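You operate a simulated robot arm through the tools that you are given. There is no shell and no other tool.

You run a simulated robot arm. Do the job below in one go: nothing can be reset, and whatever is moved stays where it is left.

## Task
Put things in order on the top of the wooden row bench. At the end: the joint paste tin stands on top of the tie bar nut; the grease pad with a black grip is on the finished parts tray; the silver strainer basket stands where the oiling pad with red grip stood; the oiling pad with red grip stands where the grease pad with a black grip stood; whatever was shut is shut again. Leave all else as you found it, and nothing knocked over.

Only the result counts: the job must be done as asked and must still hold three seconds after the hand-in. Knocking over, shifting, dropping, spilling or breaking anything else fails it.

## Robot
A 7-joint arm with a two-finger parallel gripper, fixed in place. Base frame: the origin is at the foot of the arm, x ahead of it, y to its left, z up; the work surface is at about z = 0.86. Lengths are in m, angles in rad, forces in N, time in s.
With the tool pointing down near the work surface it reaches from about 0.3 to 0.7 m from the base axis. Its first joint turns from -1.152 to 1.152 rad. Payload 1.57 kg.
Tool frame: the origin (TCP) lies between the finger pads and is the grasp point; the fingertips stand 0.03 m ahead of it; z points along the fingers, y is the line along which they close. The gripper opens to 0.11 m. The fingers are 0.024 m wide and 0.012 m thick; the gripper's body (0.048 by 0.112 m) begins 0.078 m behind the TCP.
Orientation is told as [roll, pitch, yaw] about the base's x, y, z axes, in that order, counted from this pose: with the fingers straight down and closing along the base's y, the tool's x points along the base's -x, its y along +y and its z along -z.

## Interface
- The arm moves only by the tool step_arm. Its argument "increments" is a list of rows, each a list of 7 numbers: the shift along the tool's x, y, z in m, then the turn, a rotation vector about the tool's x, y, z in rad, then the closure in counts, from 0 (fully open) to 255 (shut). In form: [[dx, dy, dz, ax, ay, az, jaw], ...]. A call has 1 to 20 rows; each row is the pose to reach, as a shift and turn from the pose commanded when the call began, along the tool's axes at that moment. Each row takes 0.2 s and may step no farther than 0.05 m and 0.15 rad from the row before; otherwise, or with a gripper value out of range, the whole call is refused. A pose out of reach is approached as far as the arm can. The call stops where the force on the tool passes 40 N (or 10 N more than at its start, if that is more) or the arm is blocked; 0.2 s more then pass. The fingers move at their own pace (about 0.108 m/s each) and stop on an object; they squeeze with about 37 N. The grip force told is the motor's: it shows also when the fingers shut on nothing. Time passes only in rows, and 0.2 s behind the last, so rows that repeat a pose let the fingers close. It gives the time, the measured TCP pose, the force on the tool (base axes), the opening and the grip force at its end, in the units of the frame above (readings bear some noise), with the torque about the TCP (base axes, N m) and any sound that the robot's microphone picked up.
- Cameras (640 x 400 px; columns grow to the right, rows downward): "scene" is fixed at [0.1683, -0.4089, 1.4065]; the picture's right is [0.72, -0.69, 0.00], its down [-0.45, -0.47, -0.76] and it looks along [0.53, 0.55, -0.65] (base axes); focal length 249 px, centre (320, 200). "wrist" rides on the gripper at [0.07, 0.016, -0.141] in the tool frame; the picture's right is [-0.23, 0.97, 0.00], its down [-0.86, -0.20, -0.48] and it looks along [-0.47, -0.11, 0.88] (tool axes); focal length 222 px, centre (320, 200). There is no depth. A picture from a camera that has moved, and an enlarged one, comes with that camera's place and axes in the base frame and with its lens. The place of the scene camera against the robot may be out by one fixed shift of up to 0.025 m in any direction.
- get_image(camera): a new picture of that camera. It takes no simulated time.
- zoom(camera, box): a new picture of the part [left, top, right, bottom] of that camera's present view, enlarged. It takes no simulated time.
- finish_job(): hands the job in; it is judged then, once.

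Places have to be worked out from the pictures, the camera data and where the tool is seen. Open the gripper and draw the arm clear of the work before you hand the job in, unless the task says otherwise.

The tools are called after "Request:" by a JSON object that holds its "fn" and its "kwargs". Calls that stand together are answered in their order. step_arm: Moves the arm, as the interface text tells. Its arguments: {"type":"object","properties":{"increments":{"type":"array","items":{"type":"array","items":{"type":"number"}}}},"required":["increments"]} The other tools are called the same way: get_image (camera) takes a picture; zoom (camera, box) takes an enlarged picture of a part of a camera's view; finish_job () hands the job in.

At the start:

```text
time: 0.0
tool_pos: [0.3636, 0.1415, 1.1745]
tcp_rot: [0.0, 0.001, 0.001]
wrist_force: [0.5, -0.4, 0.3]
moment: [-0.01, 0.02, 0.01]
finger_gap: 0.11
finger_force: 0.0
```

scene: 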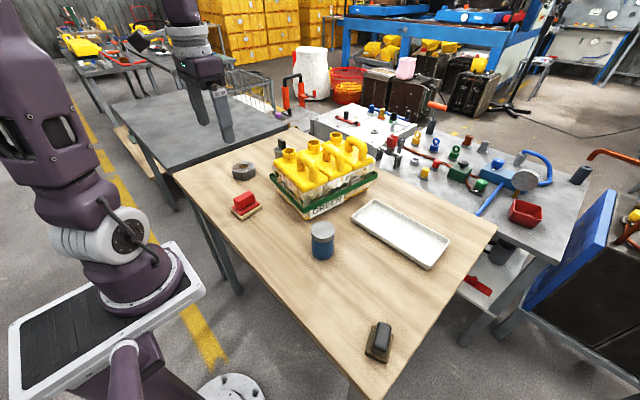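
wrist: 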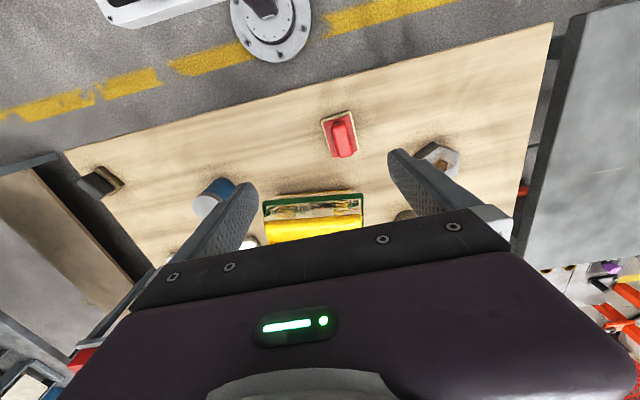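

I start by looking closer at the bench from both cameras to identify every object, including the silver strainer basket which is not obvious yet.

Request:
{"fn": "zoom", "kwargs": {"camera": "scene", "box": [170, 120, 330, 220]}}

Request:
{"fn": "zoom", "kwargs": {"camera": "scene", "box": [250, 120, 410, 220]}}

Request:
{"fn": "zoom", "kwargs": {"camera": "scene", "box": [280, 180, 480, 380]}}

Request:
{"fn": "zoom", "kwargs": {"camera": "wrist", "box": [60, 80, 480, 280]}}

```text
4.00 times, centred on (250, 170) of scene
camera zoom: at [0.1683, -0.4089, 1.4065], right [0.72, -0.69, 0.0], down [-0.45, -0.47, -0.76], along [0.53, 0.55, -0.65], focal length 995 px, centre (600, 320)
```

zoom: 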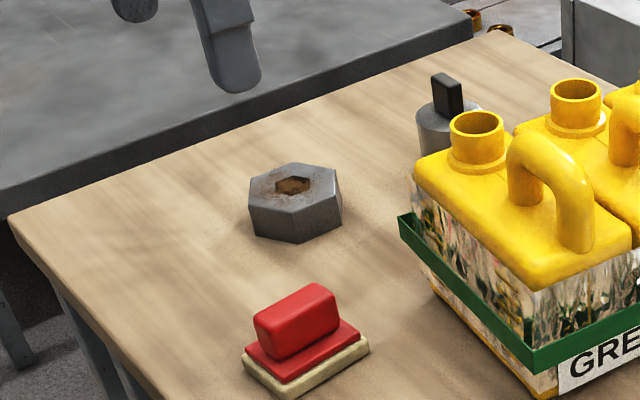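

```text
4.00 times, centred on (330, 170) of scene
camera zoom: at [0.1683, -0.4089, 1.4065], right [0.72, -0.69, 0.0], down [-0.45, -0.47, -0.76], along [0.53, 0.55, -0.65], focal length 995 px, centre (280, 320)
```

zoom: 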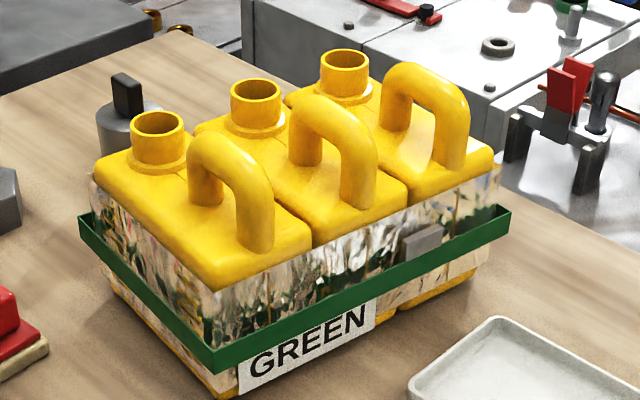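

```text
2.00 times, centred on (380, 280) of scene
camera zoom: at [0.1683, -0.4089, 1.4065], right [0.72, -0.69, 0.0], down [-0.45, -0.47, -0.76], along [0.53, 0.55, -0.65], focal length 497 px, centre (200, 40)
```

zoom: 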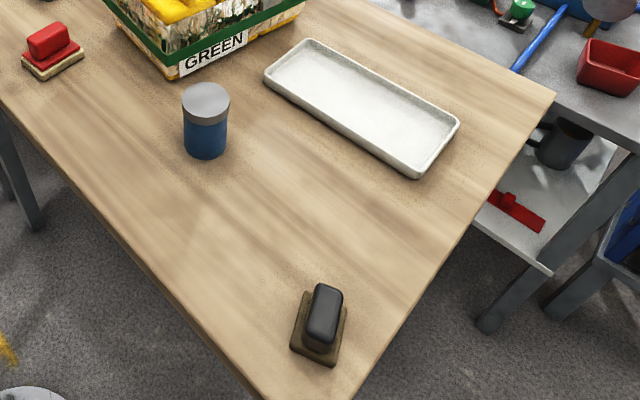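

```text
1.52 times, centred on (270, 180) of wrist
camera zoom: at [0.2937, 0.1586, 1.3153], right [0.23, 0.97, 0.0], down [0.86, -0.2, 0.48], along [0.47, -0.11, -0.88], focal length 338 px, centre (396, 230)
```

zoom: 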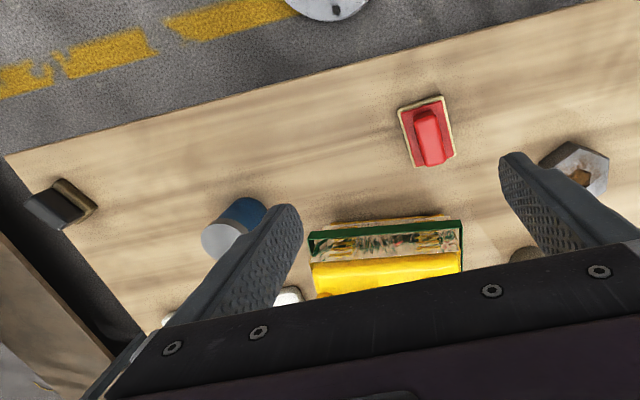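

The silver cylinder with a black knob behind the yellow crate looks like the strainer basket; the black pad is near (0.38,-0.35), red pad near (0.40,0.18), nut near (0.49,0.36), tin near (0.47,-0.11), and the tray spans roughly x 0.62–0.75, y −0.33 to −0.08. I first move over the black pad at height to measure it with the wrist camera.

Request:
{"fn": "step_arm", "kwargs": {"increments": [[-0.001, -0.041, 0.006, 0, 0, 0, 0], [-0.002, -0.082, 0.012, 0, 0, 0, 0], [-0.003, -0.123, 0.018, 0, 0, 0, 0], [-0.004, -0.164, 0.024, 0, 0, 0, 0], [-0.005, -0.205, 0.03, 0, 0, 0, 0], [-0.006, -0.246, 0.036, 0, 0, 0, 0], [-0.007, -0.287, 0.042, 0, 0, 0, 0], [-0.008, -0.328, 0.048, 0, 0, 0, 0], [-0.009, -0.369, 0.054, 0, 0, 0, 0], [-0.01, -0.41, 0.06, 0, 0, 0, 0], [-0.012, -0.45, 0.066, 0, 0, 0, 0], [-0.014, -0.485, 0.072, 0, 0, 0, 0], [-0.014, -0.485, 0.072, 0, 0, 0, 0]]}}

```text
time: 2.8
tool_pos: [0.3775, -0.3437, 1.1033]
tcp_rot: [0.0, 0.0, 0.0]
wrist_force: [0.4, 0.2, 0.2]
moment: [0.04, 0.04, -0.02]
finger_gap: 0.1099
finger_force: 0.0
```

The arm reached (0.3775, −0.3437, 1.103) without trouble. Now I look at the black pad and the surroundings.

Request:
{"fn": "get_image", "kwargs": {"camera": "wrist"}}

Request:
{"fn": "zoom", "kwargs": {"camera": "wrist", "box": [240, 150, 400, 250]}}

Request:
{"fn": "get_image", "kwargs": {"camera": "scene"}}

Request:
{"fn": "zoom", "kwargs": {"camera": "scene", "box": [220, 120, 380, 220]}}

```text
taken
camera wrist: at [0.3074, -0.3271, 1.2438], right [0.23, 0.97, 0.0], down [0.86, -0.2, 0.48], along [0.47, -0.11, -0.88], focal length 222 px, centre (320, 200)
```

wrist: 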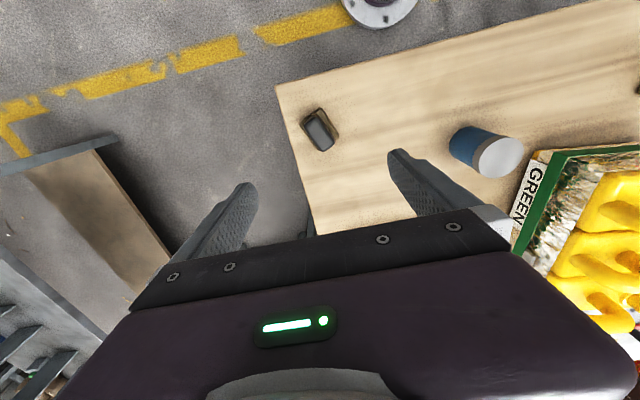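

```text
4.00 times, centred on (320, 200) of wrist
camera zoom: at [0.3074, -0.3271, 1.2438], right [0.23, 0.97, 0.0], down [0.86, -0.2, 0.48], along [0.47, -0.11, -0.88], focal length 888 px, centre (320, 200)
```

zoom: 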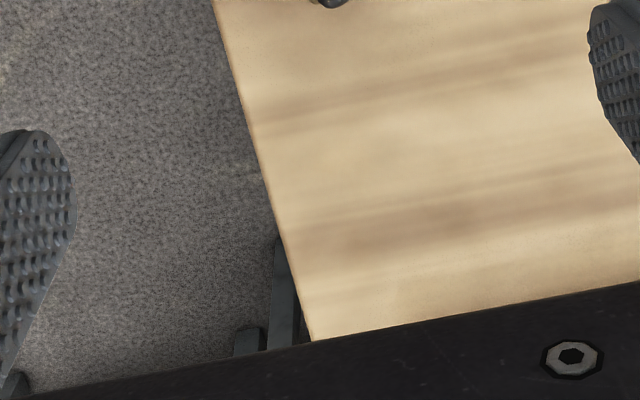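

```text
taken
```

scene: 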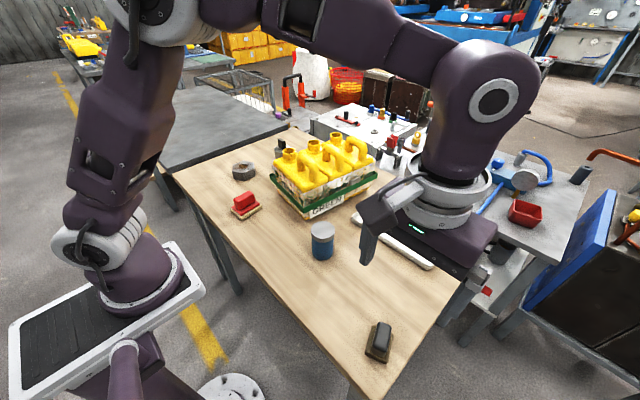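

```text
4.00 times, centred on (300, 170) of scene
camera zoom: at [0.1682, -0.409, 1.4065], right [0.72, -0.69, 0.0], down [-0.45, -0.47, -0.76], along [0.53, 0.55, -0.65], focal length 995 px, centre (400, 320)
```

zoom: 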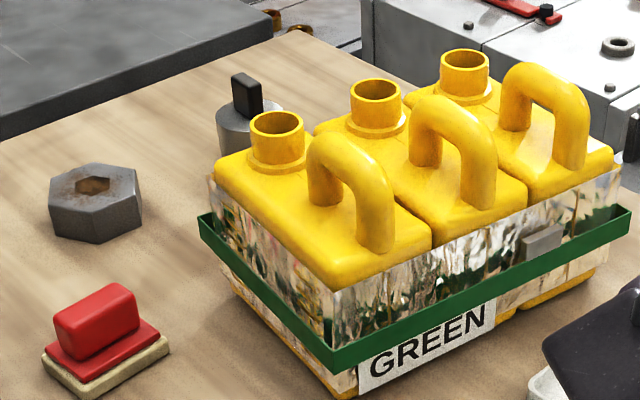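

The black pad shows at wrist (320,130), giving about (0.380, −0.344). I zoom on it to measure its orientation.

Request:
{"fn": "zoom", "kwargs": {"camera": "wrist", "box": [280, 95, 360, 165]}}

Request:
{"fn": "zoom", "kwargs": {"camera": "wrist", "box": [420, 100, 560, 200]}}

Request:
{"fn": "zoom", "kwargs": {"camera": "scene", "box": [340, 300, 420, 370]}}

```text
5.71 times, centred on (320, 130) of wrist
camera zoom: at [0.3074, -0.3271, 1.2438], right [0.23, 0.97, 0.0], down [0.86, -0.2, 0.48], along [0.47, -0.11, -0.88], focal length 1269 px, centre (320, 600)
```

zoom: 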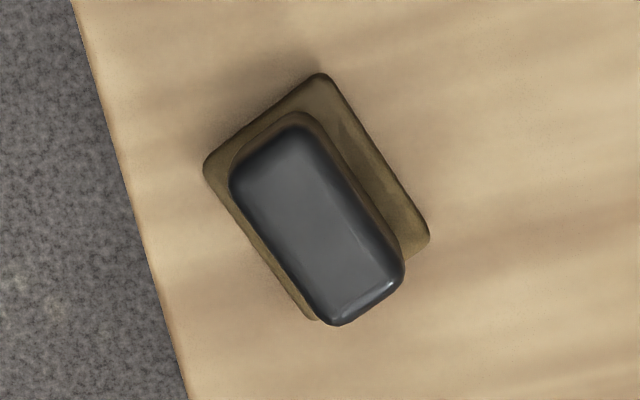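

```text
4.00 times, centred on (490, 150) of wrist
camera zoom: at [0.3074, -0.3271, 1.2438], right [0.23, 0.97, 0.0], down [0.86, -0.2, 0.48], along [0.47, -0.11, -0.88], focal length 888 px, centre (-360, 400)
```

zoom: 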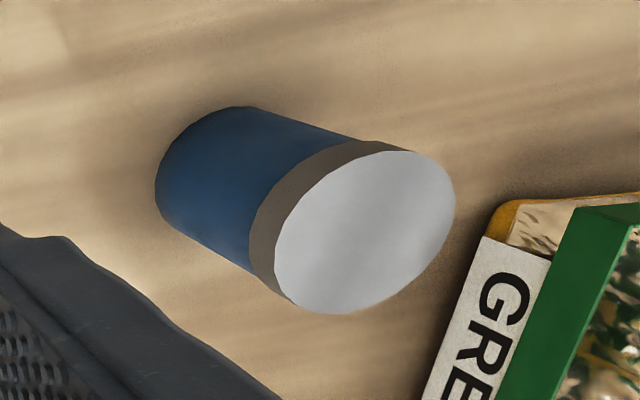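

```text
5.71 times, centred on (380, 335) of scene
camera zoom: at [0.1682, -0.409, 1.4065], right [0.72, -0.69, 0.0], down [-0.45, -0.47, -0.76], along [0.53, 0.55, -0.65], focal length 1421 px, centre (-23, -571)
```

zoom: 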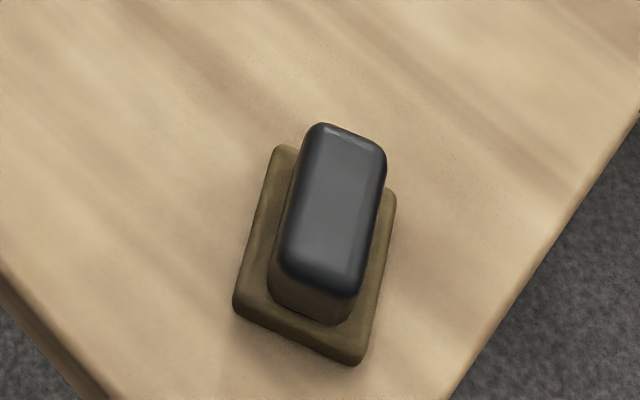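

From the wrist zoom I get the pad plate centre (0.382, −0.345), about 0.042 × 0.057 m, long axis ~22° from x, grip top around z 0.89–0.90. I turn the tool to yaw 0.385 and descend to z≈0.98 to check again.

Request:
{"fn": "step_arm", "kwargs": {"increments": [[-0.001, -0.0003, 0.03, 0, 0, -0.1, 0], [-0.002, -0.0006, 0.06, 0, 0, -0.2, 0], [-0.003, -0.001, 0.09, 0, 0, -0.3, 0], [-0.0045, -0.0013, 0.12, 0, 0, -0.385, 0], [-0.0045, -0.0013, 0.123, 0, 0, -0.385, 0]]}}

Request:
{"fn": "get_image", "kwargs": {"camera": "wrist"}}

Request:
{"fn": "zoom", "kwargs": {"camera": "scene", "box": [320, 250, 440, 370]}}

```text
time: 4.0
tool_pos: [0.3823, -0.3435, 0.9781]
tcp_rot: [0.0, -0.002, 0.386]
wrist_force: [-0.5, -0.4, -0.6]
moment: [0.01, 0.02, -0.03]
finger_gap: 0.1101
finger_force: 0.0
```

```text
taken
camera wrist: at [0.3108, -0.3553, 1.12], right [-0.16, 0.99, 0.0], down [0.87, 0.14, 0.48], along [0.47, 0.07, -0.88], focal length 222 px, centre (320, 200)
```

wrist: 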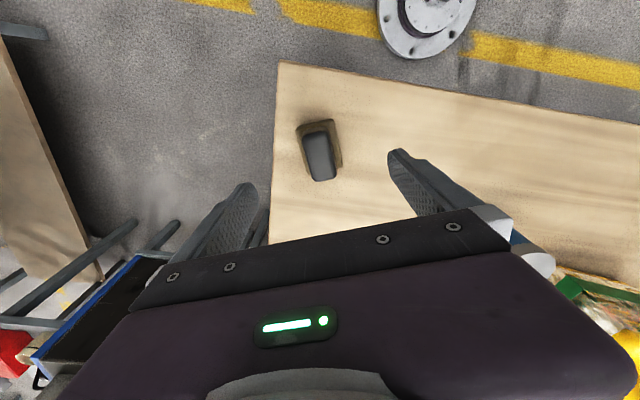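

```text
3.33 times, centred on (380, 310) of scene
camera zoom: at [0.1683, -0.4089, 1.4065], right [0.72, -0.69, 0.0], down [-0.45, -0.47, -0.76], along [0.53, 0.55, -0.65], focal length 829 px, centre (120, -167)
```

zoom: 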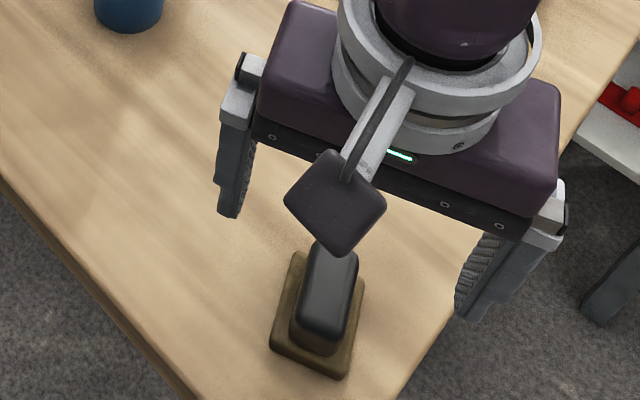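

I zoom on the pad in the wrist view to recompute position and yaw from the closer range.

Request:
{"fn": "zoom", "kwargs": {"camera": "wrist", "box": [272, 105, 368, 195]}}

```text
4.44 times, centred on (320, 150) of wrist
camera zoom: at [0.3108, -0.3553, 1.12], right [-0.16, 0.99, 0.0], down [0.87, 0.14, 0.48], along [0.47, 0.07, -0.88], focal length 987 px, centre (320, 422)
```

zoom: 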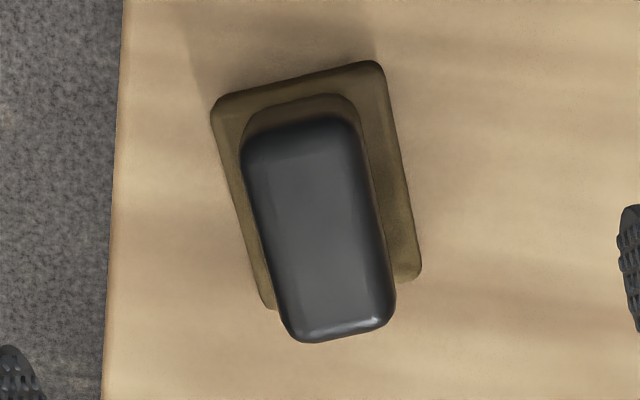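

The pad is square to the jaws: plate spans tool x −0.025…0.030, y ±0.021, with the grip top at about z 0.905. I descend to TCP z≈0.908 (tips above the plate) and close on the black grip.

Request:
{"fn": "step_arm", "kwargs": {"increments": [[0.001, 0, 0.03, 0, 0, 0, 0], [0.002, 0, 0.055, 0, 0, 0, 0], [0.002, 0, 0.071, 0, 0, 0, 0], [0.002, 0, 0.071, 0, 0, 0, 0], [0.002, 0, 0.071, 0, 0, 0, 255], [0.002, 0, 0.071, 0, 0, 0, 255], [0.002, 0, 0.071, 0, 0, 0, 255], [0.002, 0, 0.071, 0, 0, 0, 255], [0.002, 0, 0.071, 0, 0, 0, 255]]}}

Request:
{"fn": "get_image", "kwargs": {"camera": "wrist"}}

Request:
{"fn": "zoom", "kwargs": {"camera": "scene", "box": [320, 250, 440, 370]}}

```text
time: 6.0
tool_pos: [0.3795, -0.345, 0.909]
tcp_rot: [0.0, -0.001, 0.385]
wrist_force: [0.6, 0.5, 0.0]
moment: [0.0, -0.01, 0.0]
finger_gap: 0.0272
finger_force: 37.3
```

```text
taken
camera wrist: at [0.3091, -0.356, 1.0494], right [-0.16, 0.99, 0.0], down [0.87, 0.14, 0.48], along [0.47, 0.07, -0.88], focal length 222 px, centre (320, 200)
```

wrist: 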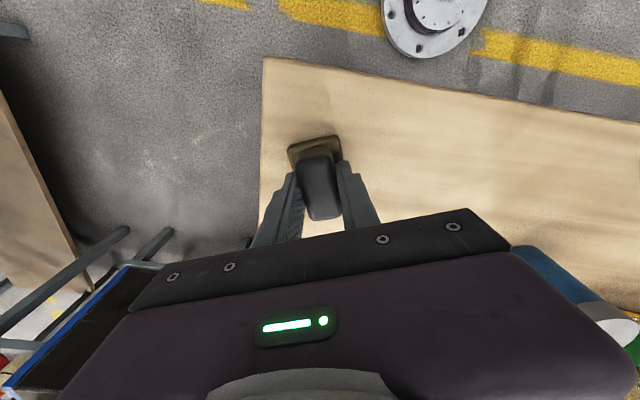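

```text
3.33 times, centred on (380, 310) of scene
camera zoom: at [0.1683, -0.4089, 1.4065], right [0.72, -0.69, 0.0], down [-0.45, -0.47, -0.76], along [0.53, 0.55, -0.65], focal length 829 px, centre (120, -167)
```

zoom: 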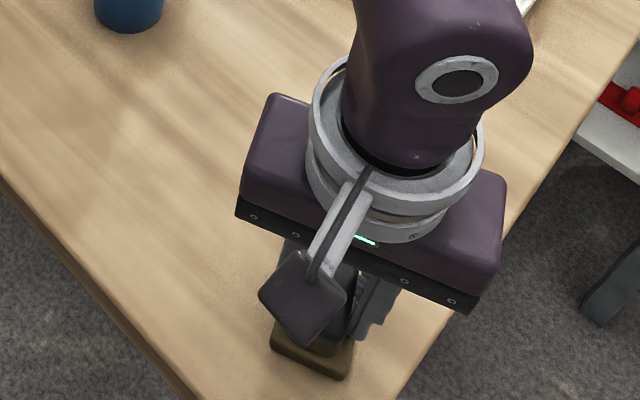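

The grip is holding the pad (gap 0.027 m, 37 N). I lift straight up and then carry it towards the tray at z≈1.06 while turning back to yaw 0.

Request:
{"fn": "step_arm", "kwargs": {"increments": [[0, 0, -0.02, 0, 0, 0, 255], [0, 0, -0.06, 0, 0, 0, 255], [0, 0, -0.105, 0, 0, 0, 255], [0, 0, -0.15, 0, 0, 0, 255], [-0.04, 0.009, -0.15, 0, 0, 0.05, 255], [-0.08, 0.018, -0.15, 0, 0, 0.1, 255], [-0.12, 0.027, -0.15, 0, 0, 0.16, 255], [-0.16, 0.036, -0.15, 0, 0, 0.22, 255], [-0.2, 0.045, -0.15, 0, 0, 0.28, 255], [-0.24, 0.054, -0.15, 0, 0, 0.34, 255], [-0.2845, 0.0628, -0.15, 0, 0, 0.385, 255], [-0.2845, 0.0628, -0.15, 0, 0, 0.385, 255]]}}

Request:
{"fn": "get_image", "kwargs": {"camera": "wrist"}}

Request:
{"fn": "get_image", "kwargs": {"camera": "scene"}}

```text
time: 8.6
tool_pos: [0.62, -0.1798, 1.0588]
tcp_rot: [-0.002, 0.001, -0.004]
wrist_force: [-0.1, 0.1, -0.4]
moment: [0.02, -0.02, 0.02]
finger_gap: 0.0271
finger_force: 36.9
```

```text
taken
camera wrist: at [0.5508, -0.1629, 1.199], right [0.23, 0.97, 0.0], down [0.86, -0.2, 0.48], along [0.47, -0.11, -0.88], focal length 222 px, centre (320, 200)
```

wrist: 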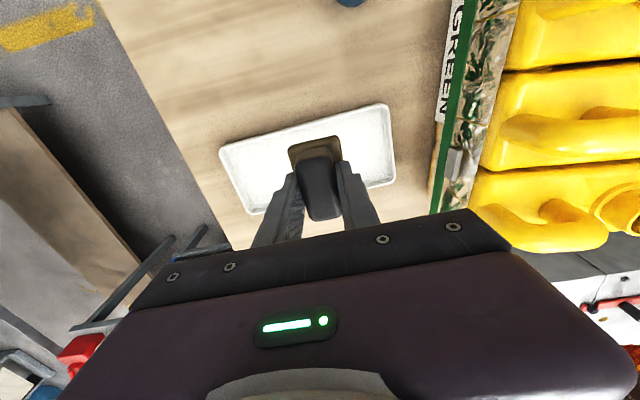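

```text
taken
```

scene: 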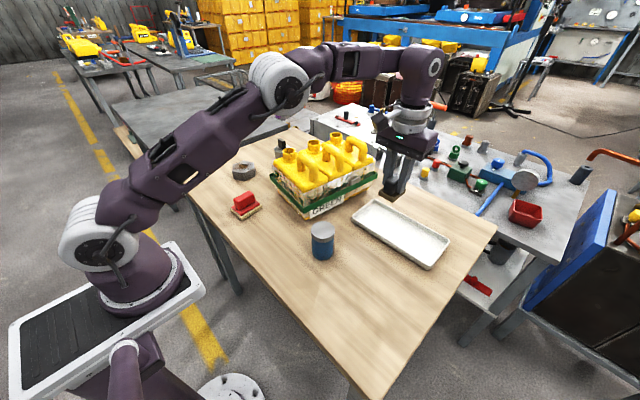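

From the wrist picture, the tray spans x 0.603–0.722, y −0.328…−0.083, centre (0.663, −0.205). I move to (0.661, −0.19), descend to z≈0.93 and look before touching down.

Request:
{"fn": "step_arm", "kwargs": {"increments": [[-0.02, -0.005, 0, 0, 0, 0.002, 255], [-0.041, -0.01, 0.01, 0, 0, 0, 255], [-0.041, -0.01, 0.05, 0, 0, 0, 255], [-0.041, -0.01, 0.09, 0, 0, 0, 255], [-0.041, -0.01, 0.12, 0, 0, 0, 255], [-0.041, -0.01, 0.128, 0, 0, 0, 255], [-0.041, -0.01, 0.128, 0, 0, 0, 255]]}}

Request:
{"fn": "get_image", "kwargs": {"camera": "wrist"}}

Request:
{"fn": "zoom", "kwargs": {"camera": "scene", "box": [320, 140, 480, 280]}}

```text
time: 10.2
tool_pos: [0.6624, -0.1899, 0.9311]
tcp_rot: [0.0, -0.001, 0.0]
wrist_force: [0.6, -0.5, -0.7]
moment: [0.02, 0.0, 0.01]
finger_gap: 0.0272
finger_force: 37.0
out of reach, approached as far as the arm can: row 1, 2, 3
```

```text
taken
camera wrist: at [0.5915, -0.173, 1.0711], right [0.23, 0.97, 0.0], down [0.86, -0.2, 0.48], along [0.47, -0.11, -0.88], focal length 222 px, centre (320, 200)
```

wrist: 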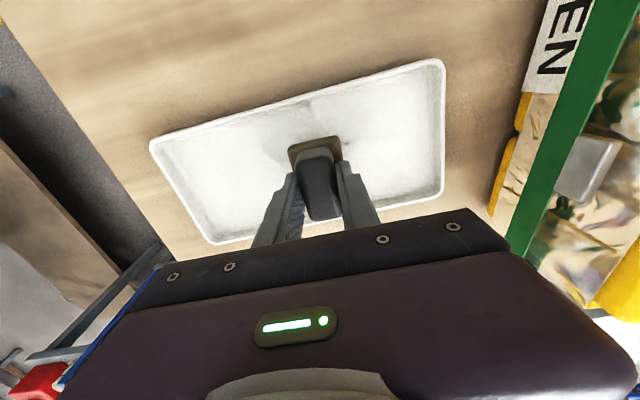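

```text
2.86 times, centred on (400, 210) of scene
camera zoom: at [0.1683, -0.4089, 1.4065], right [0.72, -0.69, 0.0], down [-0.45, -0.47, -0.76], along [0.53, 0.55, -0.65], focal length 710 px, centre (91, 171)
```

zoom: 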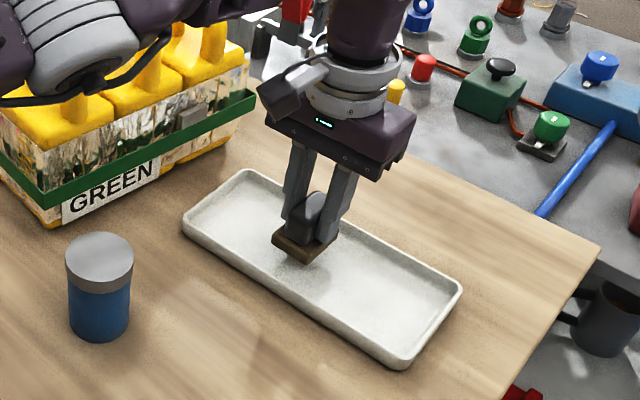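

The pad hangs above the tray floor well inside the rim. I lower in small steps to just above the expected contact (TCP z≈0.915).

Request:
{"fn": "step_arm", "kwargs": {"increments": [[0, 0, 0.005, 0, 0, 0, 255], [0, 0, 0.009, 0, 0, 0, 255], [0, 0, 0.012, 0, 0, 0, 255], [0, 0, 0.014, 0, 0, 0, 255]]}}

Request:
{"fn": "zoom", "kwargs": {"camera": "scene", "box": [370, 160, 450, 240]}}

```text
time: 11.2
tool_pos: [0.6618, -0.1902, 0.9163]
tcp_rot: [-0.001, 0.001, 0.0]
wrist_force: [0.3, 0.0, -0.8]
moment: [0.01, -0.04, 0.03]
finger_gap: 0.0272
finger_force: 36.9
```

```text
5.00 times, centred on (410, 200) of scene
camera zoom: at [0.1683, -0.4089, 1.4065], right [0.72, -0.69, 0.0], down [-0.45, -0.47, -0.76], along [0.53, 0.55, -0.65], focal length 1243 px, centre (-130, 200)
```

zoom: 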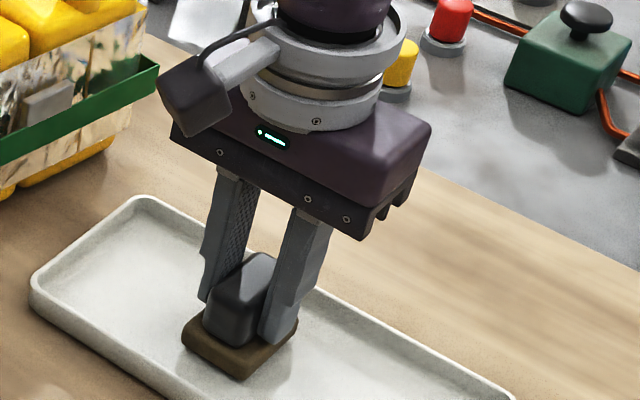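

No contact yet at z=0.916. I continue in 1 mm steps until a force shows.

Request:
{"fn": "step_arm", "kwargs": {"increments": [[0, 0, 0.001, 0, 0, 0, 255], [0, 0, 0.002, 0, 0, 0, 255]]}}

```text
time: 11.8
tool_pos: [0.6615, -0.1889, 0.9143]
tcp_rot: [-0.002, 0.0, 0.0]
wrist_force: [-0.2, 0.0, -0.6]
moment: [0.03, 0.04, 0.0]
finger_gap: 0.0271
finger_force: 36.6
```

Still free. Another 2 mm.

Request:
{"fn": "step_arm", "kwargs": {"increments": [[0, 0, 0.001, 0, 0, 0, 255], [0, 0, 0.002, 0, 0, 0, 255]]}}

```text
time: 12.4
tool_pos: [0.6617, -0.1904, 0.9147]
tcp_rot: [-0.001, -0.002, 0.0]
wrist_force: [-2.5, -0.4, 10.9]
moment: [0.06, 0.06, 0.03]
finger_gap: 0.027
finger_force: 36.3
```

Contact with the tray floor (Fz≈11 N) at TCP z 0.9145. I open the fingers part-way and rise.

Request:
{"fn": "step_arm", "kwargs": {"increments": [[0, 0, -0.001, 0, 0, 0, 200], [0, 0, -0.001, 0, 0, 0, 120], [0, 0, -0.001, 0, 0, 0, 90], [0, 0, -0.001, 0, 0, 0, 90], [0, 0, -0.02, 0, 0, 0, 90], [0, 0, -0.06, 0, 0, 0, 90], [0, 0, -0.09, 0, 0, 0, 90]]}}

Request:
{"fn": "get_image", "kwargs": {"camera": "wrist"}}

Request:
{"fn": "zoom", "kwargs": {"camera": "scene", "box": [340, 160, 460, 280]}}

```text
time: 14.0
tool_pos: [0.6585, -0.1909, 1.002]
tcp_rot: [-0.002, 0.002, -0.001]
wrist_force: [-0.5, 0.0, 0.4]
moment: [-0.02, -0.03, -0.02]
finger_gap: 0.0711
finger_force: 0.1
out of reach, approached as far as the arm can: row 7
```

```text
taken
camera wrist: at [0.5874, -0.1726, 1.1429], right [0.23, 0.97, 0.0], down [0.85, -0.2, 0.48], along [0.47, -0.11, -0.88], focal length 222 px, centre (320, 200)
```

wrist: 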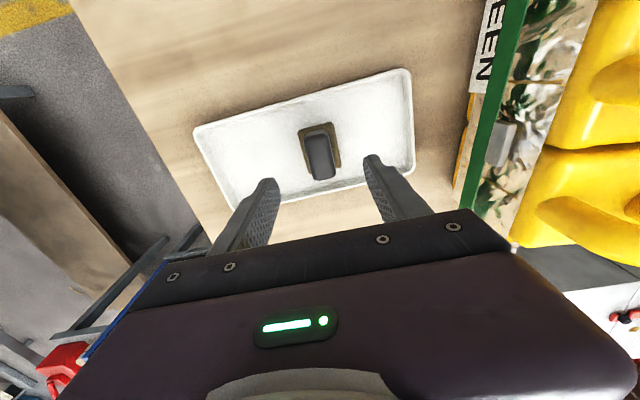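

```text
3.33 times, centred on (400, 220) of scene
camera zoom: at [0.1682, -0.409, 1.4065], right [0.72, -0.69, 0.0], down [-0.45, -0.47, -0.76], along [0.53, 0.55, -0.65], focal length 829 px, centre (53, 133)
```

zoom: 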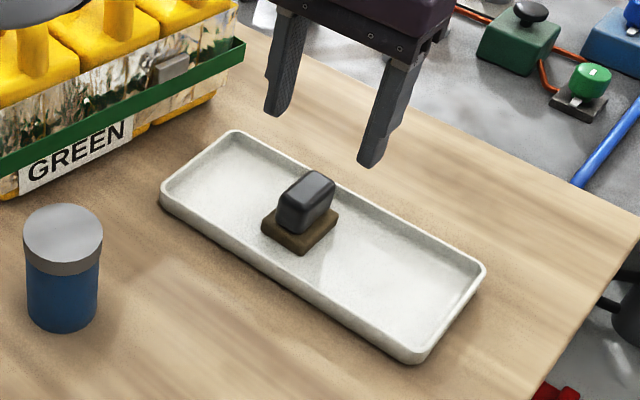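

The black pad sits well on the tray. Next I retract and travel around the front of the crate to above the red pad at about (0.398, 0.18, 1.10).

Request:
{"fn": "step_arm", "kwargs": {"increments": [[0.04, 0, -0.017, 0, 0, 0, 0], [0.08, 0, -0.034, 0, 0, 0, 0], [0.12, 0, -0.051, 0, 0, 0, 0], [0.16, 0, -0.068, 0, 0, 0, 0], [0.2, 0, -0.085, 0, 0, 0, 0], [0.24, 0, -0.1, 0, 0, 0, 0], [0.26, 0.04, -0.1, 0, 0, 0, 0], [0.26, 0.088, -0.1, 0, 0, 0, 0], [0.26, 0.135, -0.1, 0, 0, 0, 0], [0.26, 0.182, -0.1, 0, 0, 0, 0], [0.26, 0.229, -0.1, 0, 0, 0, 0], [0.26, 0.276, -0.1, 0, 0, 0, 0], [0.26, 0.323, -0.1, 0, 0, 0, 0], [0.26, 0.37, -0.1, 0, 0, 0, 0], [0.26, 0.37, -0.1, 0, 0, 0, 0]]}}

Request:
{"fn": "get_image", "kwargs": {"camera": "wrist"}}

Request:
{"fn": "zoom", "kwargs": {"camera": "wrist", "box": [272, 85, 368, 175]}}

Request:
{"fn": "get_image", "kwargs": {"camera": "scene"}}

```text
time: 17.2
tool_pos: [0.6579, -0.1889, 1.0029]
tcp_rot: [0.0, -0.003, 0.001]
wrist_force: [0.0, -1.0, -0.1]
moment: [-0.01, 0.01, 0.03]
finger_gap: 0.1099
finger_force: 0.1
out of reach, approached as far as the arm can: row 1, 2, 3, 4, 5, 6, 7, 8, 9, 10, 11, 12, 13, 14, 15
```

```text
taken
camera wrist: at [0.5877, -0.1721, 1.1427], right [0.23, 0.97, 0.0], down [0.85, -0.2, 0.48], along [0.47, -0.11, -0.88], focal length 222 px, centre (320, 200)
```

wrist: 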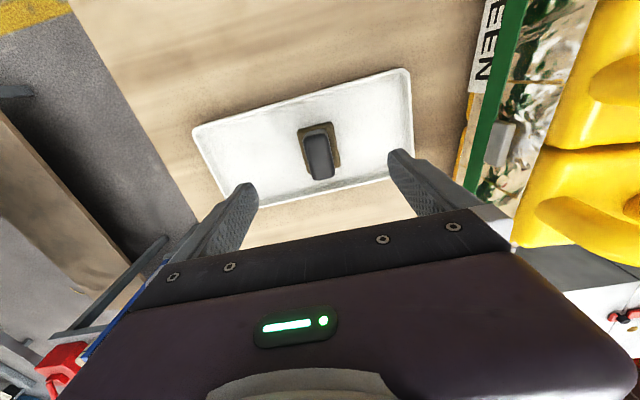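

```text
4.44 times, centred on (320, 130) of wrist
camera zoom: at [0.5877, -0.1721, 1.1427], right [0.23, 0.97, 0.0], down [0.85, -0.2, 0.48], along [0.47, -0.11, -0.88], focal length 987 px, centre (320, 511)
```

zoom: 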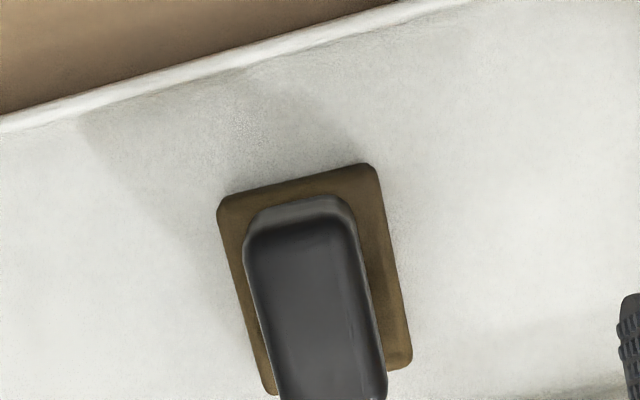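

```text
taken
```

scene: 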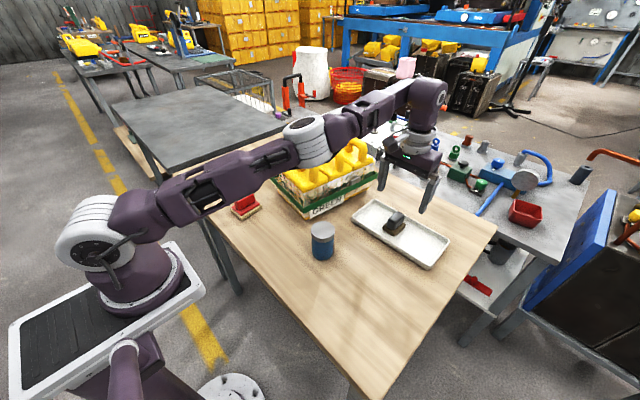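

The arm was stretched straight and the solver stayed put at the reach limit. I first go slightly down again (it worked at z 0.93–0.98) and then retract at low height.

Request:
{"fn": "step_arm", "kwargs": {"increments": [[0.0, 0, 0.01, 0, 0, 0, 0], [0.0, 0, 0.025, 0, 0, 0, 0], [0.01, 0, 0.025, 0, 0, 0, 0], [0.02, 0, 0.025, 0, 0, 0, 0]]}}

```text
time: 18.2
tool_pos: [0.6412, -0.1919, 0.9769]
tcp_rot: [-0.001, -0.001, 0.0]
wrist_force: [1.1, -0.4, -0.6]
moment: [-0.02, 0.02, -0.02]
finger_gap: 0.1103
finger_force: 0.0
```

Moving again. I retract to x≈0.55 at this height, then rise to z≈1.10 and travel to the red pad.

Request:
{"fn": "step_arm", "kwargs": {"increments": [[0.03, 0, 0, 0, 0, 0, 0], [0.06, 0, -0.01, 0, 0, 0, 0], [0.09, 0, -0.03, 0, 0, 0, 0], [0.12, 0, -0.06, 0, 0, 0, 0], [0.15, 0, -0.09, 0, 0, 0, 0], [0.18, 0, -0.12, 0, 0, 0, 0], [0.21, 0, -0.125, 0, 0, 0, 0], [0.24, 0, -0.125, 0, 0, 0, 0]]}}

```text
time: 20.0
tool_pos: [0.403, -0.1928, 1.1014]
tcp_rot: [-0.001, 0.002, 0.0]
wrist_force: [-0.4, 0.2, 0.4]
moment: [0.0, -0.02, 0.01]
finger_gap: 0.11
finger_force: 0.0
```

Now at (0.403, −0.193, 1.101). I slide along y to above the red pad.

Request:
{"fn": "step_arm", "kwargs": {"increments": [[0, 0.045, 0, 0, 0, 0, 0], [0, 0.09, 0, 0, 0, 0, 0], [0, 0.135, 0, 0, 0, 0, 0], [0, 0.18, 0, 0, 0, 0, 0], [0, 0.225, 0, 0, 0, 0, 0], [0, 0.27, 0, 0, 0, 0, 0], [0, 0.315, 0, 0, 0, 0, 0], [0, 0.36, 0, 0, 0, 0, 0], [0, 0.37, 0, 0, 0, 0, 0]]}}

Request:
{"fn": "get_image", "kwargs": {"camera": "wrist"}}

Request:
{"fn": "zoom", "kwargs": {"camera": "wrist", "box": [272, 85, 368, 175]}}

Request:
{"fn": "get_image", "kwargs": {"camera": "scene"}}

```text
time: 22.0
tool_pos: [0.4038, 0.1754, 1.1006]
tcp_rot: [0.0, 0.001, -0.003]
wrist_force: [0.4, -0.7, -0.8]
moment: [0.01, 0.0, 0.03]
finger_gap: 0.11
finger_force: 0.1
```

```text
taken
camera wrist: at [0.3325, 0.1931, 1.2419], right [0.23, 0.97, 0.0], down [0.85, -0.2, 0.48], along [0.47, -0.11, -0.88], focal length 222 px, centre (320, 200)
```

wrist: 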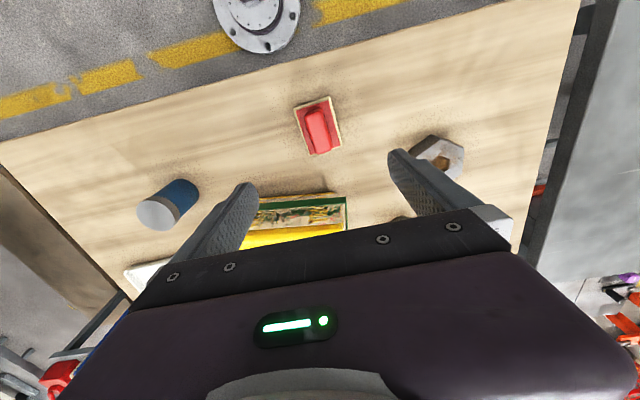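

```text
4.44 times, centred on (320, 130) of wrist
camera zoom: at [0.3325, 0.1931, 1.2419], right [0.23, 0.97, 0.0], down [0.85, -0.2, 0.48], along [0.47, -0.11, -0.88], focal length 987 px, centre (320, 511)
```

zoom: 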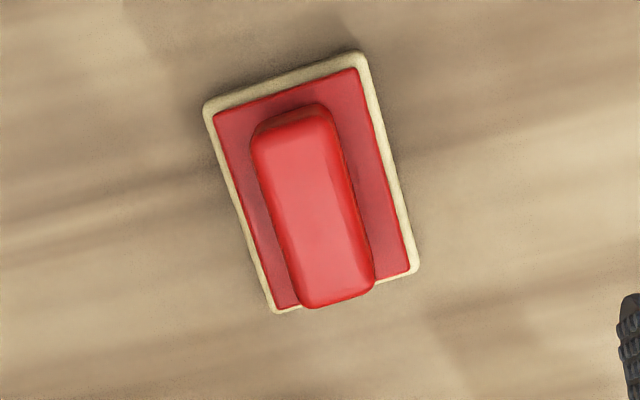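

```text
taken
```

scene: 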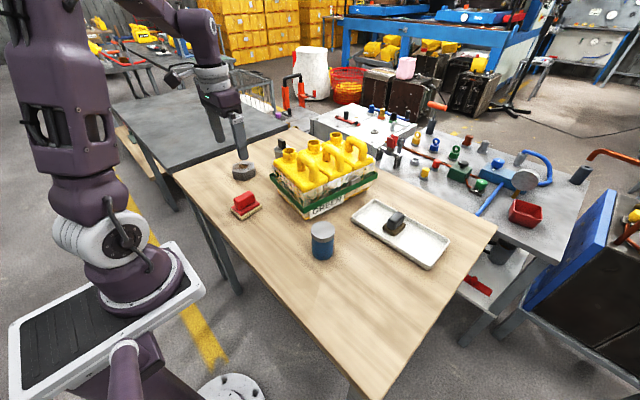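

The red pad's base centre is at about (0.402, 0.173), 0.058 × 0.079 m, long axis ~0.06 rad from x, grip top z≈0.90. I turn 0.062 rad, go down to z≈0.96 and verify.

Request:
{"fn": "step_arm", "kwargs": {"increments": [[0.001, -0.001, 0.04, 0, 0, -0.03, 0], [0.0018, -0.002, 0.08, 0, 0, -0.062, 0], [0.0018, -0.002, 0.12, 0, 0, -0.062, 0], [0.0018, -0.002, 0.14, 0, 0, -0.062, 0], [0.0018, -0.002, 0.14, 0, 0, -0.062, 0]]}}

Request:
{"fn": "zoom", "kwargs": {"camera": "wrist", "box": [256, 100, 384, 200]}}

```text
time: 23.2
tool_pos: [0.4004, 0.1753, 0.9607]
tcp_rot: [0.0, 0.0, 0.063]
wrist_force: [-0.2, 0.1, 0.4]
moment: [0.01, 0.05, 0.02]
finger_gap: 0.11
finger_force: 0.0
```

```text
4.00 times, centred on (320, 150) of wrist
camera zoom: at [0.3296, 0.1872, 1.101], right [0.17, 0.99, 0.0], down [0.87, -0.15, 0.48], along [0.47, -0.08, -0.88], focal length 888 px, centre (320, 400)
```

zoom: 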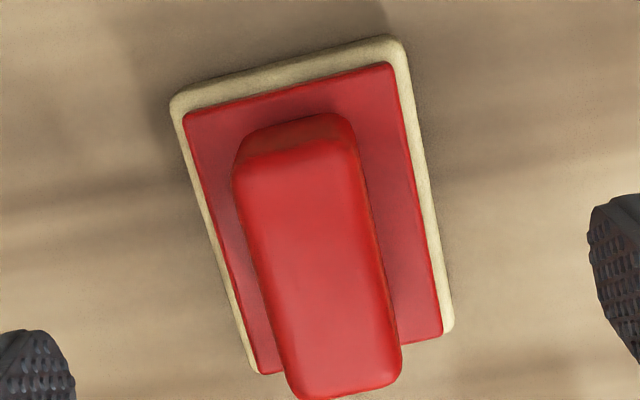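

Alignment is good (centre within 1 mm, no residual turn), grip top z≈0.903. I lower to TCP z≈0.910 and close.

Request:
{"fn": "step_arm", "kwargs": {"increments": [[-0.001, 0, 0.025, 0, 0, 0, 0], [-0.001, 0, 0.043, 0, 0, 0, 0], [-0.001, 0, 0.0505, 0, 0, 0, 0], [-0.001, 0, 0.0505, 0, 0, 0, 0], [-0.001, 0, 0.0505, 0, 0, 0, 255], [-0.001, 0, 0.0505, 0, 0, 0, 255], [-0.001, 0, 0.0505, 0, 0, 0, 255], [-0.001, 0, 0.0505, 0, 0, 0, 255], [-0.001, 0, 0.0505, 0, 0, 0, 255]]}}

Request:
{"fn": "get_image", "kwargs": {"camera": "wrist"}}

```text
time: 25.2
tool_pos: [0.402, 0.174, 0.9104]
tcp_rot: [0.002, 0.001, 0.059]
wrist_force: [0.3, -1.1, 0.4]
moment: [0.01, -0.01, -0.01]
finger_gap: 0.0511
finger_force: 37.6
```

```text
taken
camera wrist: at [0.3317, 0.1868, 1.0504], right [0.17, 0.99, 0.0], down [0.87, -0.15, 0.48], along [0.47, -0.08, -0.88], focal length 222 px, centre (320, 200)
```

wrist: 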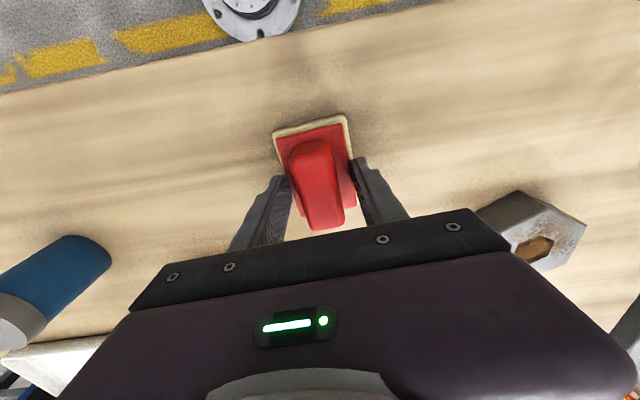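

Gap of 0.051 m means the fingertips took the red plate edge rather than the grip. I reopen, rise 7 mm, and close on the grip proper.

Request:
{"fn": "step_arm", "kwargs": {"increments": [[0, 0, 0, 0, 0, 0, 80], [0, 0, 0, 0, 0, 0, 80], [0, 0, 0, 0, 0, 0, 80], [0, 0, -0.004, 0, 0, 0, 80], [0, 0, -0.0075, 0, 0, 0, 80], [0, 0, -0.0075, 0, 0, 0, 80], [0, 0, -0.0075, 0, 0, 0, 255], [0, 0, -0.0075, 0, 0, 0, 255], [0, 0, -0.0075, 0, 0, 0, 255], [0, 0, -0.0075, 0, 0, 0, 255]]}}

Request:
{"fn": "get_image", "kwargs": {"camera": "wrist"}}

Request:
{"fn": "zoom", "kwargs": {"camera": "scene", "box": [190, 150, 310, 250]}}

```text
time: 27.4
tool_pos: [0.4023, 0.1742, 0.9167]
tcp_rot: [0.0, 0.0, 0.063]
wrist_force: [0.0, -1.0, 4.3]
moment: [-0.01, 0.03, 0.14]
finger_gap: 0.0268
finger_force: 36.8
```

```text
taken
camera wrist: at [0.3319, 0.1868, 1.0582], right [0.17, 0.99, 0.0], down [0.87, -0.15, 0.48], along [0.47, -0.08, -0.88], focal length 222 px, centre (320, 200)
```

wrist: 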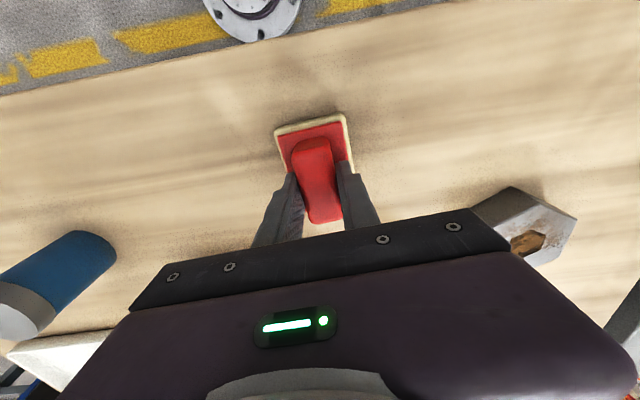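

```text
4.00 times, centred on (250, 200) of scene
camera zoom: at [0.1682, -0.409, 1.4065], right [0.72, -0.69, 0.0], down [-0.45, -0.47, -0.76], along [0.53, 0.55, -0.65], focal length 995 px, centre (600, 200)
```

zoom: 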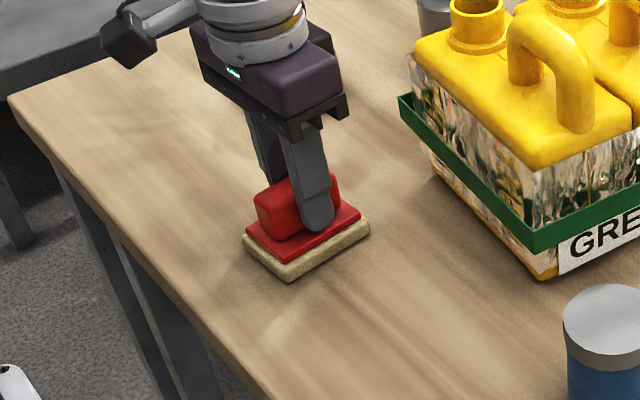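

Now the grip itself is held (gap 0.027 m); the red pad stood at about (0.402, 0.174). I lift it to z≈1.08 and carry it over to (0.380, −0.345), turning to yaw 0.385 like the black pad had.

Request:
{"fn": "step_arm", "kwargs": {"increments": [[0, 0, -0.03, 0, 0, 0, 255], [0, 0, -0.075, 0, 0, 0, 255], [0, 0, -0.12, 0, 0, 0, 255], [0, 0, -0.16, 0, 0, 0, 255], [0.005, -0.043, -0.16, 0, 0, -0.02, 255], [0.01, -0.086, -0.16, 0, 0, -0.04, 255], [0.015, -0.129, -0.16, 0, 0, -0.07, 255], [0.02, -0.172, -0.16, 0, 0, -0.1, 255], [0.025, -0.215, -0.16, 0, 0, -0.13, 255], [0.03, -0.258, -0.16, 0, 0, -0.16, 255], [0.035, -0.301, -0.16, 0, 0, -0.19, 255], [0.04, -0.344, -0.16, 0, 0, -0.22, 255], [0.044, -0.387, -0.16, 0, 0, -0.25, 255], [0.048, -0.43, -0.16, 0, 0, -0.28, 255], [0.052, -0.473, -0.16, 0, 0, -0.31, 255], [0.0549, -0.5166, -0.16, 0, 0, -0.322, 255], [0.0549, -0.5166, -0.16, 0, 0, -0.322, 255]]}}

Request:
{"fn": "get_image", "kwargs": {"camera": "wrist"}}

Request:
{"fn": "get_image", "kwargs": {"camera": "scene"}}

```text
time: 31.0
tool_pos: [0.3793, -0.3455, 1.0763]
tcp_rot: [-0.001, 0.0, 0.384]
wrist_force: [0.9, -0.4, -0.8]
moment: [0.05, 0.01, 0.02]
finger_gap: 0.027
finger_force: 37.2
```

```text
taken
camera wrist: at [0.3087, -0.3557, 1.2178], right [-0.15, 0.99, 0.0], down [0.87, 0.14, 0.48], along [0.47, 0.07, -0.88], focal length 222 px, centre (320, 200)
```

wrist: 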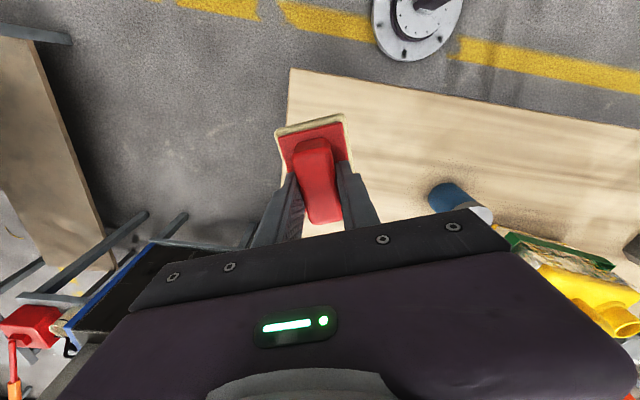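

```text
taken
```

scene: 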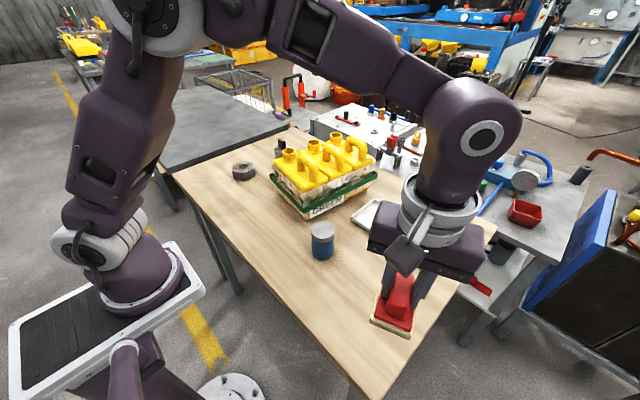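

The red pad is over the black pad's old spot. I lower to z≈0.923 first, then feel for the bench.

Request:
{"fn": "step_arm", "kwargs": {"increments": [[0, 0, 0.045, 0, 0, 0, 255], [0, 0, 0.09, 0, 0, 0, 255], [0, 0, 0.13, 0, 0, 0, 255], [0, 0, 0.148, 0, 0, 0, 255], [0, 0, 0.154, 0, 0, 0, 255], [0, 0, 0.156, 0, 0, 0, 255]]}}

Request:
{"fn": "zoom", "kwargs": {"camera": "wrist", "box": [220, 50, 420, 250]}}

```text
time: 32.4
tool_pos: [0.3804, -0.345, 0.9214]
tcp_rot: [-0.001, 0.001, 0.383]
wrist_force: [-0.1, -0.8, -1.6]
moment: [-0.01, 0.01, 0.02]
finger_gap: 0.0269
finger_force: 36.9
```

```text
2.00 times, centred on (320, 150) of wrist
camera zoom: at [0.3086, -0.3553, 1.0619], right [-0.15, 0.99, 0.0], down [0.87, 0.14, 0.48], along [0.47, 0.07, -0.88], focal length 444 px, centre (320, 300)
```

zoom: 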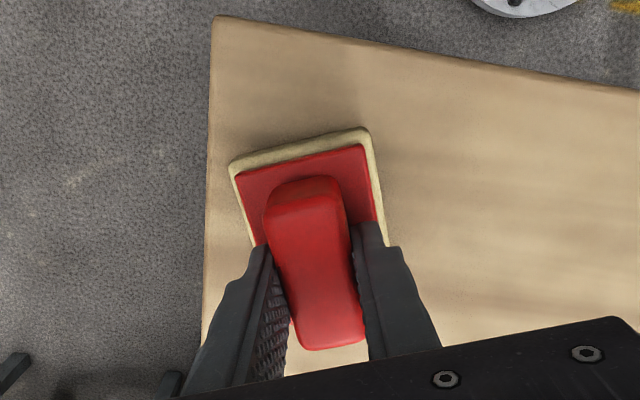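

The pad is inside the bench edge. I lower in 1 mm steps to contact.

Request:
{"fn": "step_arm", "kwargs": {"increments": [[0, 0, 0.001, 0, 0, 0, 255], [0, 0, 0.002, 0, 0, 0, 255], [0, 0, 0.003, 0, 0, 0, 255]]}}

```text
time: 33.2
tool_pos: [0.3802, -0.3454, 0.917]
tcp_rot: [0.002, 0.0, 0.383]
wrist_force: [-1.3, -0.3, -1.4]
moment: [0.0, 0.02, 0.01]
finger_gap: 0.0271
finger_force: 37.1
```

Request:
{"fn": "step_arm", "kwargs": {"increments": [[0, 0, 0.001, 0, 0, 0, 255], [0, 0, 0.002, 0, 0, 0, 255]]}}

```text
time: 33.8
tool_pos: [0.3816, -0.3442, 0.917]
tcp_rot: [-0.001, 0.0, 0.384]
wrist_force: [-0.5, 3.5, 17.4]
moment: [0.33, 0.01, 0.03]
finger_gap: 0.0272
finger_force: 37.0
```

Contact shows (Fz≈17 N) at z≈0.917. I ease up 1 mm, open and rise clear.

Request:
{"fn": "step_arm", "kwargs": {"increments": [[0, 0, -0.001, 0, 0, 0, 255], [0, 0, -0.001, 0, 0, 0, 180], [0, 0, -0.001, 0, 0, 0, 90], [0, 0, -0.001, 0, 0, 0, 90], [0, 0, -0.001, 0, 0, 0, 90], [0, 0, -0.03, 0, 0, 0, 90], [0, 0, -0.07, 0, 0, 0, 90], [0, 0, -0.115, 0, 0, 0, 60], [0, 0, -0.16, 0, 0, 0, 0], [0, 0, -0.185, 0, 0, 0, 0]]}}

Request:
{"fn": "get_image", "kwargs": {"camera": "wrist"}}

Request:
{"fn": "get_image", "kwargs": {"camera": "scene"}}

```text
time: 36.0
tool_pos: [0.38, -0.3451, 1.1021]
tcp_rot: [-0.001, 0.0, 0.385]
wrist_force: [-0.3, 0.2, 0.0]
moment: [0.02, 0.01, 0.01]
finger_gap: 0.11
finger_force: 0.1
```

```text
taken
camera wrist: at [0.3081, -0.3559, 1.2428], right [-0.15, 0.99, 0.0], down [0.87, 0.14, 0.48], along [0.47, 0.07, -0.88], focal length 222 px, centre (320, 200)
```

wrist: 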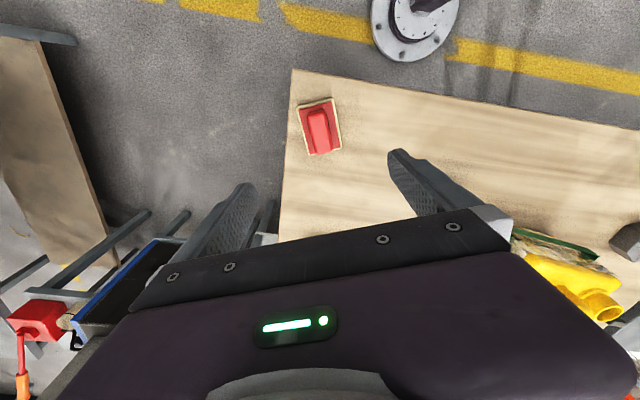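

```text
taken
```

scene: 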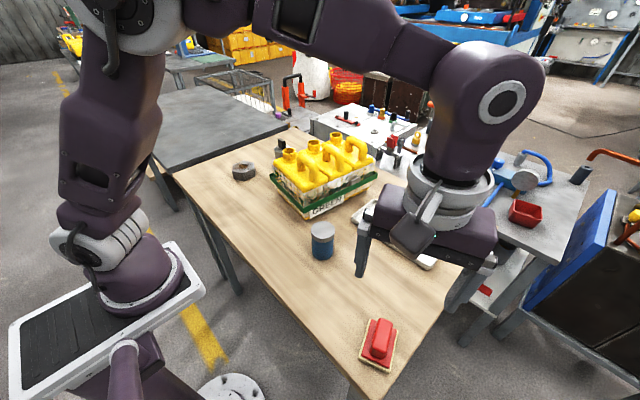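

The red pad stands on the black pad's old place. Next I travel back at z≈1.12 to y≈0.28 (yaw back to 0) to examine the silver basket behind the crate.

Request:
{"fn": "step_arm", "kwargs": {"increments": [[-0.018, 0.041, -0.005, 0, 0, 0.03, 0], [-0.036, 0.082, -0.01, 0, 0, 0.06, 0], [-0.054, 0.123, -0.015, 0, 0, 0.09, 0], [-0.072, 0.164, -0.02, 0, 0, 0.12, 0], [-0.09, 0.205, -0.02, 0, 0, 0.15, 0], [-0.108, 0.246, -0.02, 0, 0, 0.18, 0], [-0.126, 0.287, -0.02, 0, 0, 0.21, 0], [-0.145, 0.328, -0.02, 0, 0, 0.24, 0], [-0.163, 0.369, -0.02, 0, 0, 0.27, 0], [-0.181, 0.41, -0.02, 0, 0, 0.3, 0], [-0.199, 0.451, -0.02, 0, 0, 0.33, 0], [-0.217, 0.492, -0.02, 0, 0, 0.36, 0], [-0.235, 0.533, -0.02, 0, 0, 0.38, 0], [-0.2532, 0.5719, -0.02, 0, 0, 0.385, 0], [-0.2532, 0.5719, -0.02, 0, 0, 0.385, 0]]}}

Request:
{"fn": "get_image", "kwargs": {"camera": "wrist"}}

Request:
{"fn": "get_image", "kwargs": {"camera": "scene"}}

```text
time: 39.2
tool_pos: [0.4019, 0.28, 1.1202]
tcp_rot: [0.0, 0.0, -0.002]
wrist_force: [0.8, 0.4, -0.4]
moment: [0.04, 0.0, -0.01]
finger_gap: 0.1101
finger_force: 0.1
```

```text
taken
camera wrist: at [0.3315, 0.2976, 1.262], right [0.23, 0.97, 0.0], down [0.85, -0.2, 0.48], along [0.47, -0.11, -0.88], focal length 222 px, centre (320, 200)
```

wrist: 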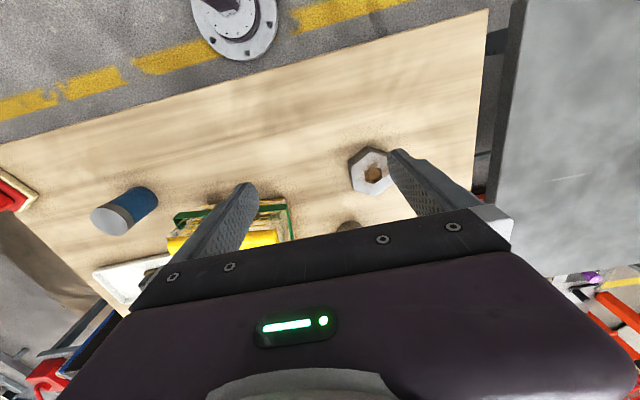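

```text
taken
```

scene: 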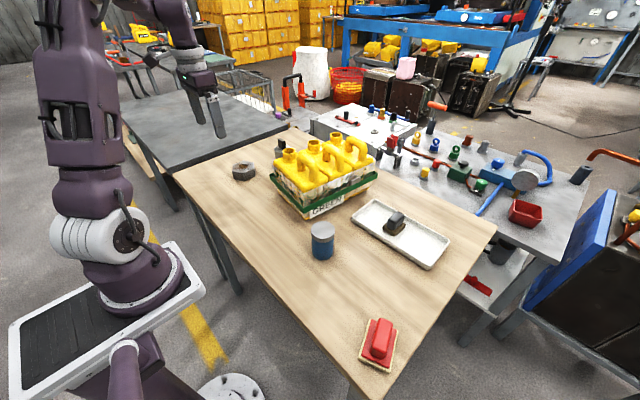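

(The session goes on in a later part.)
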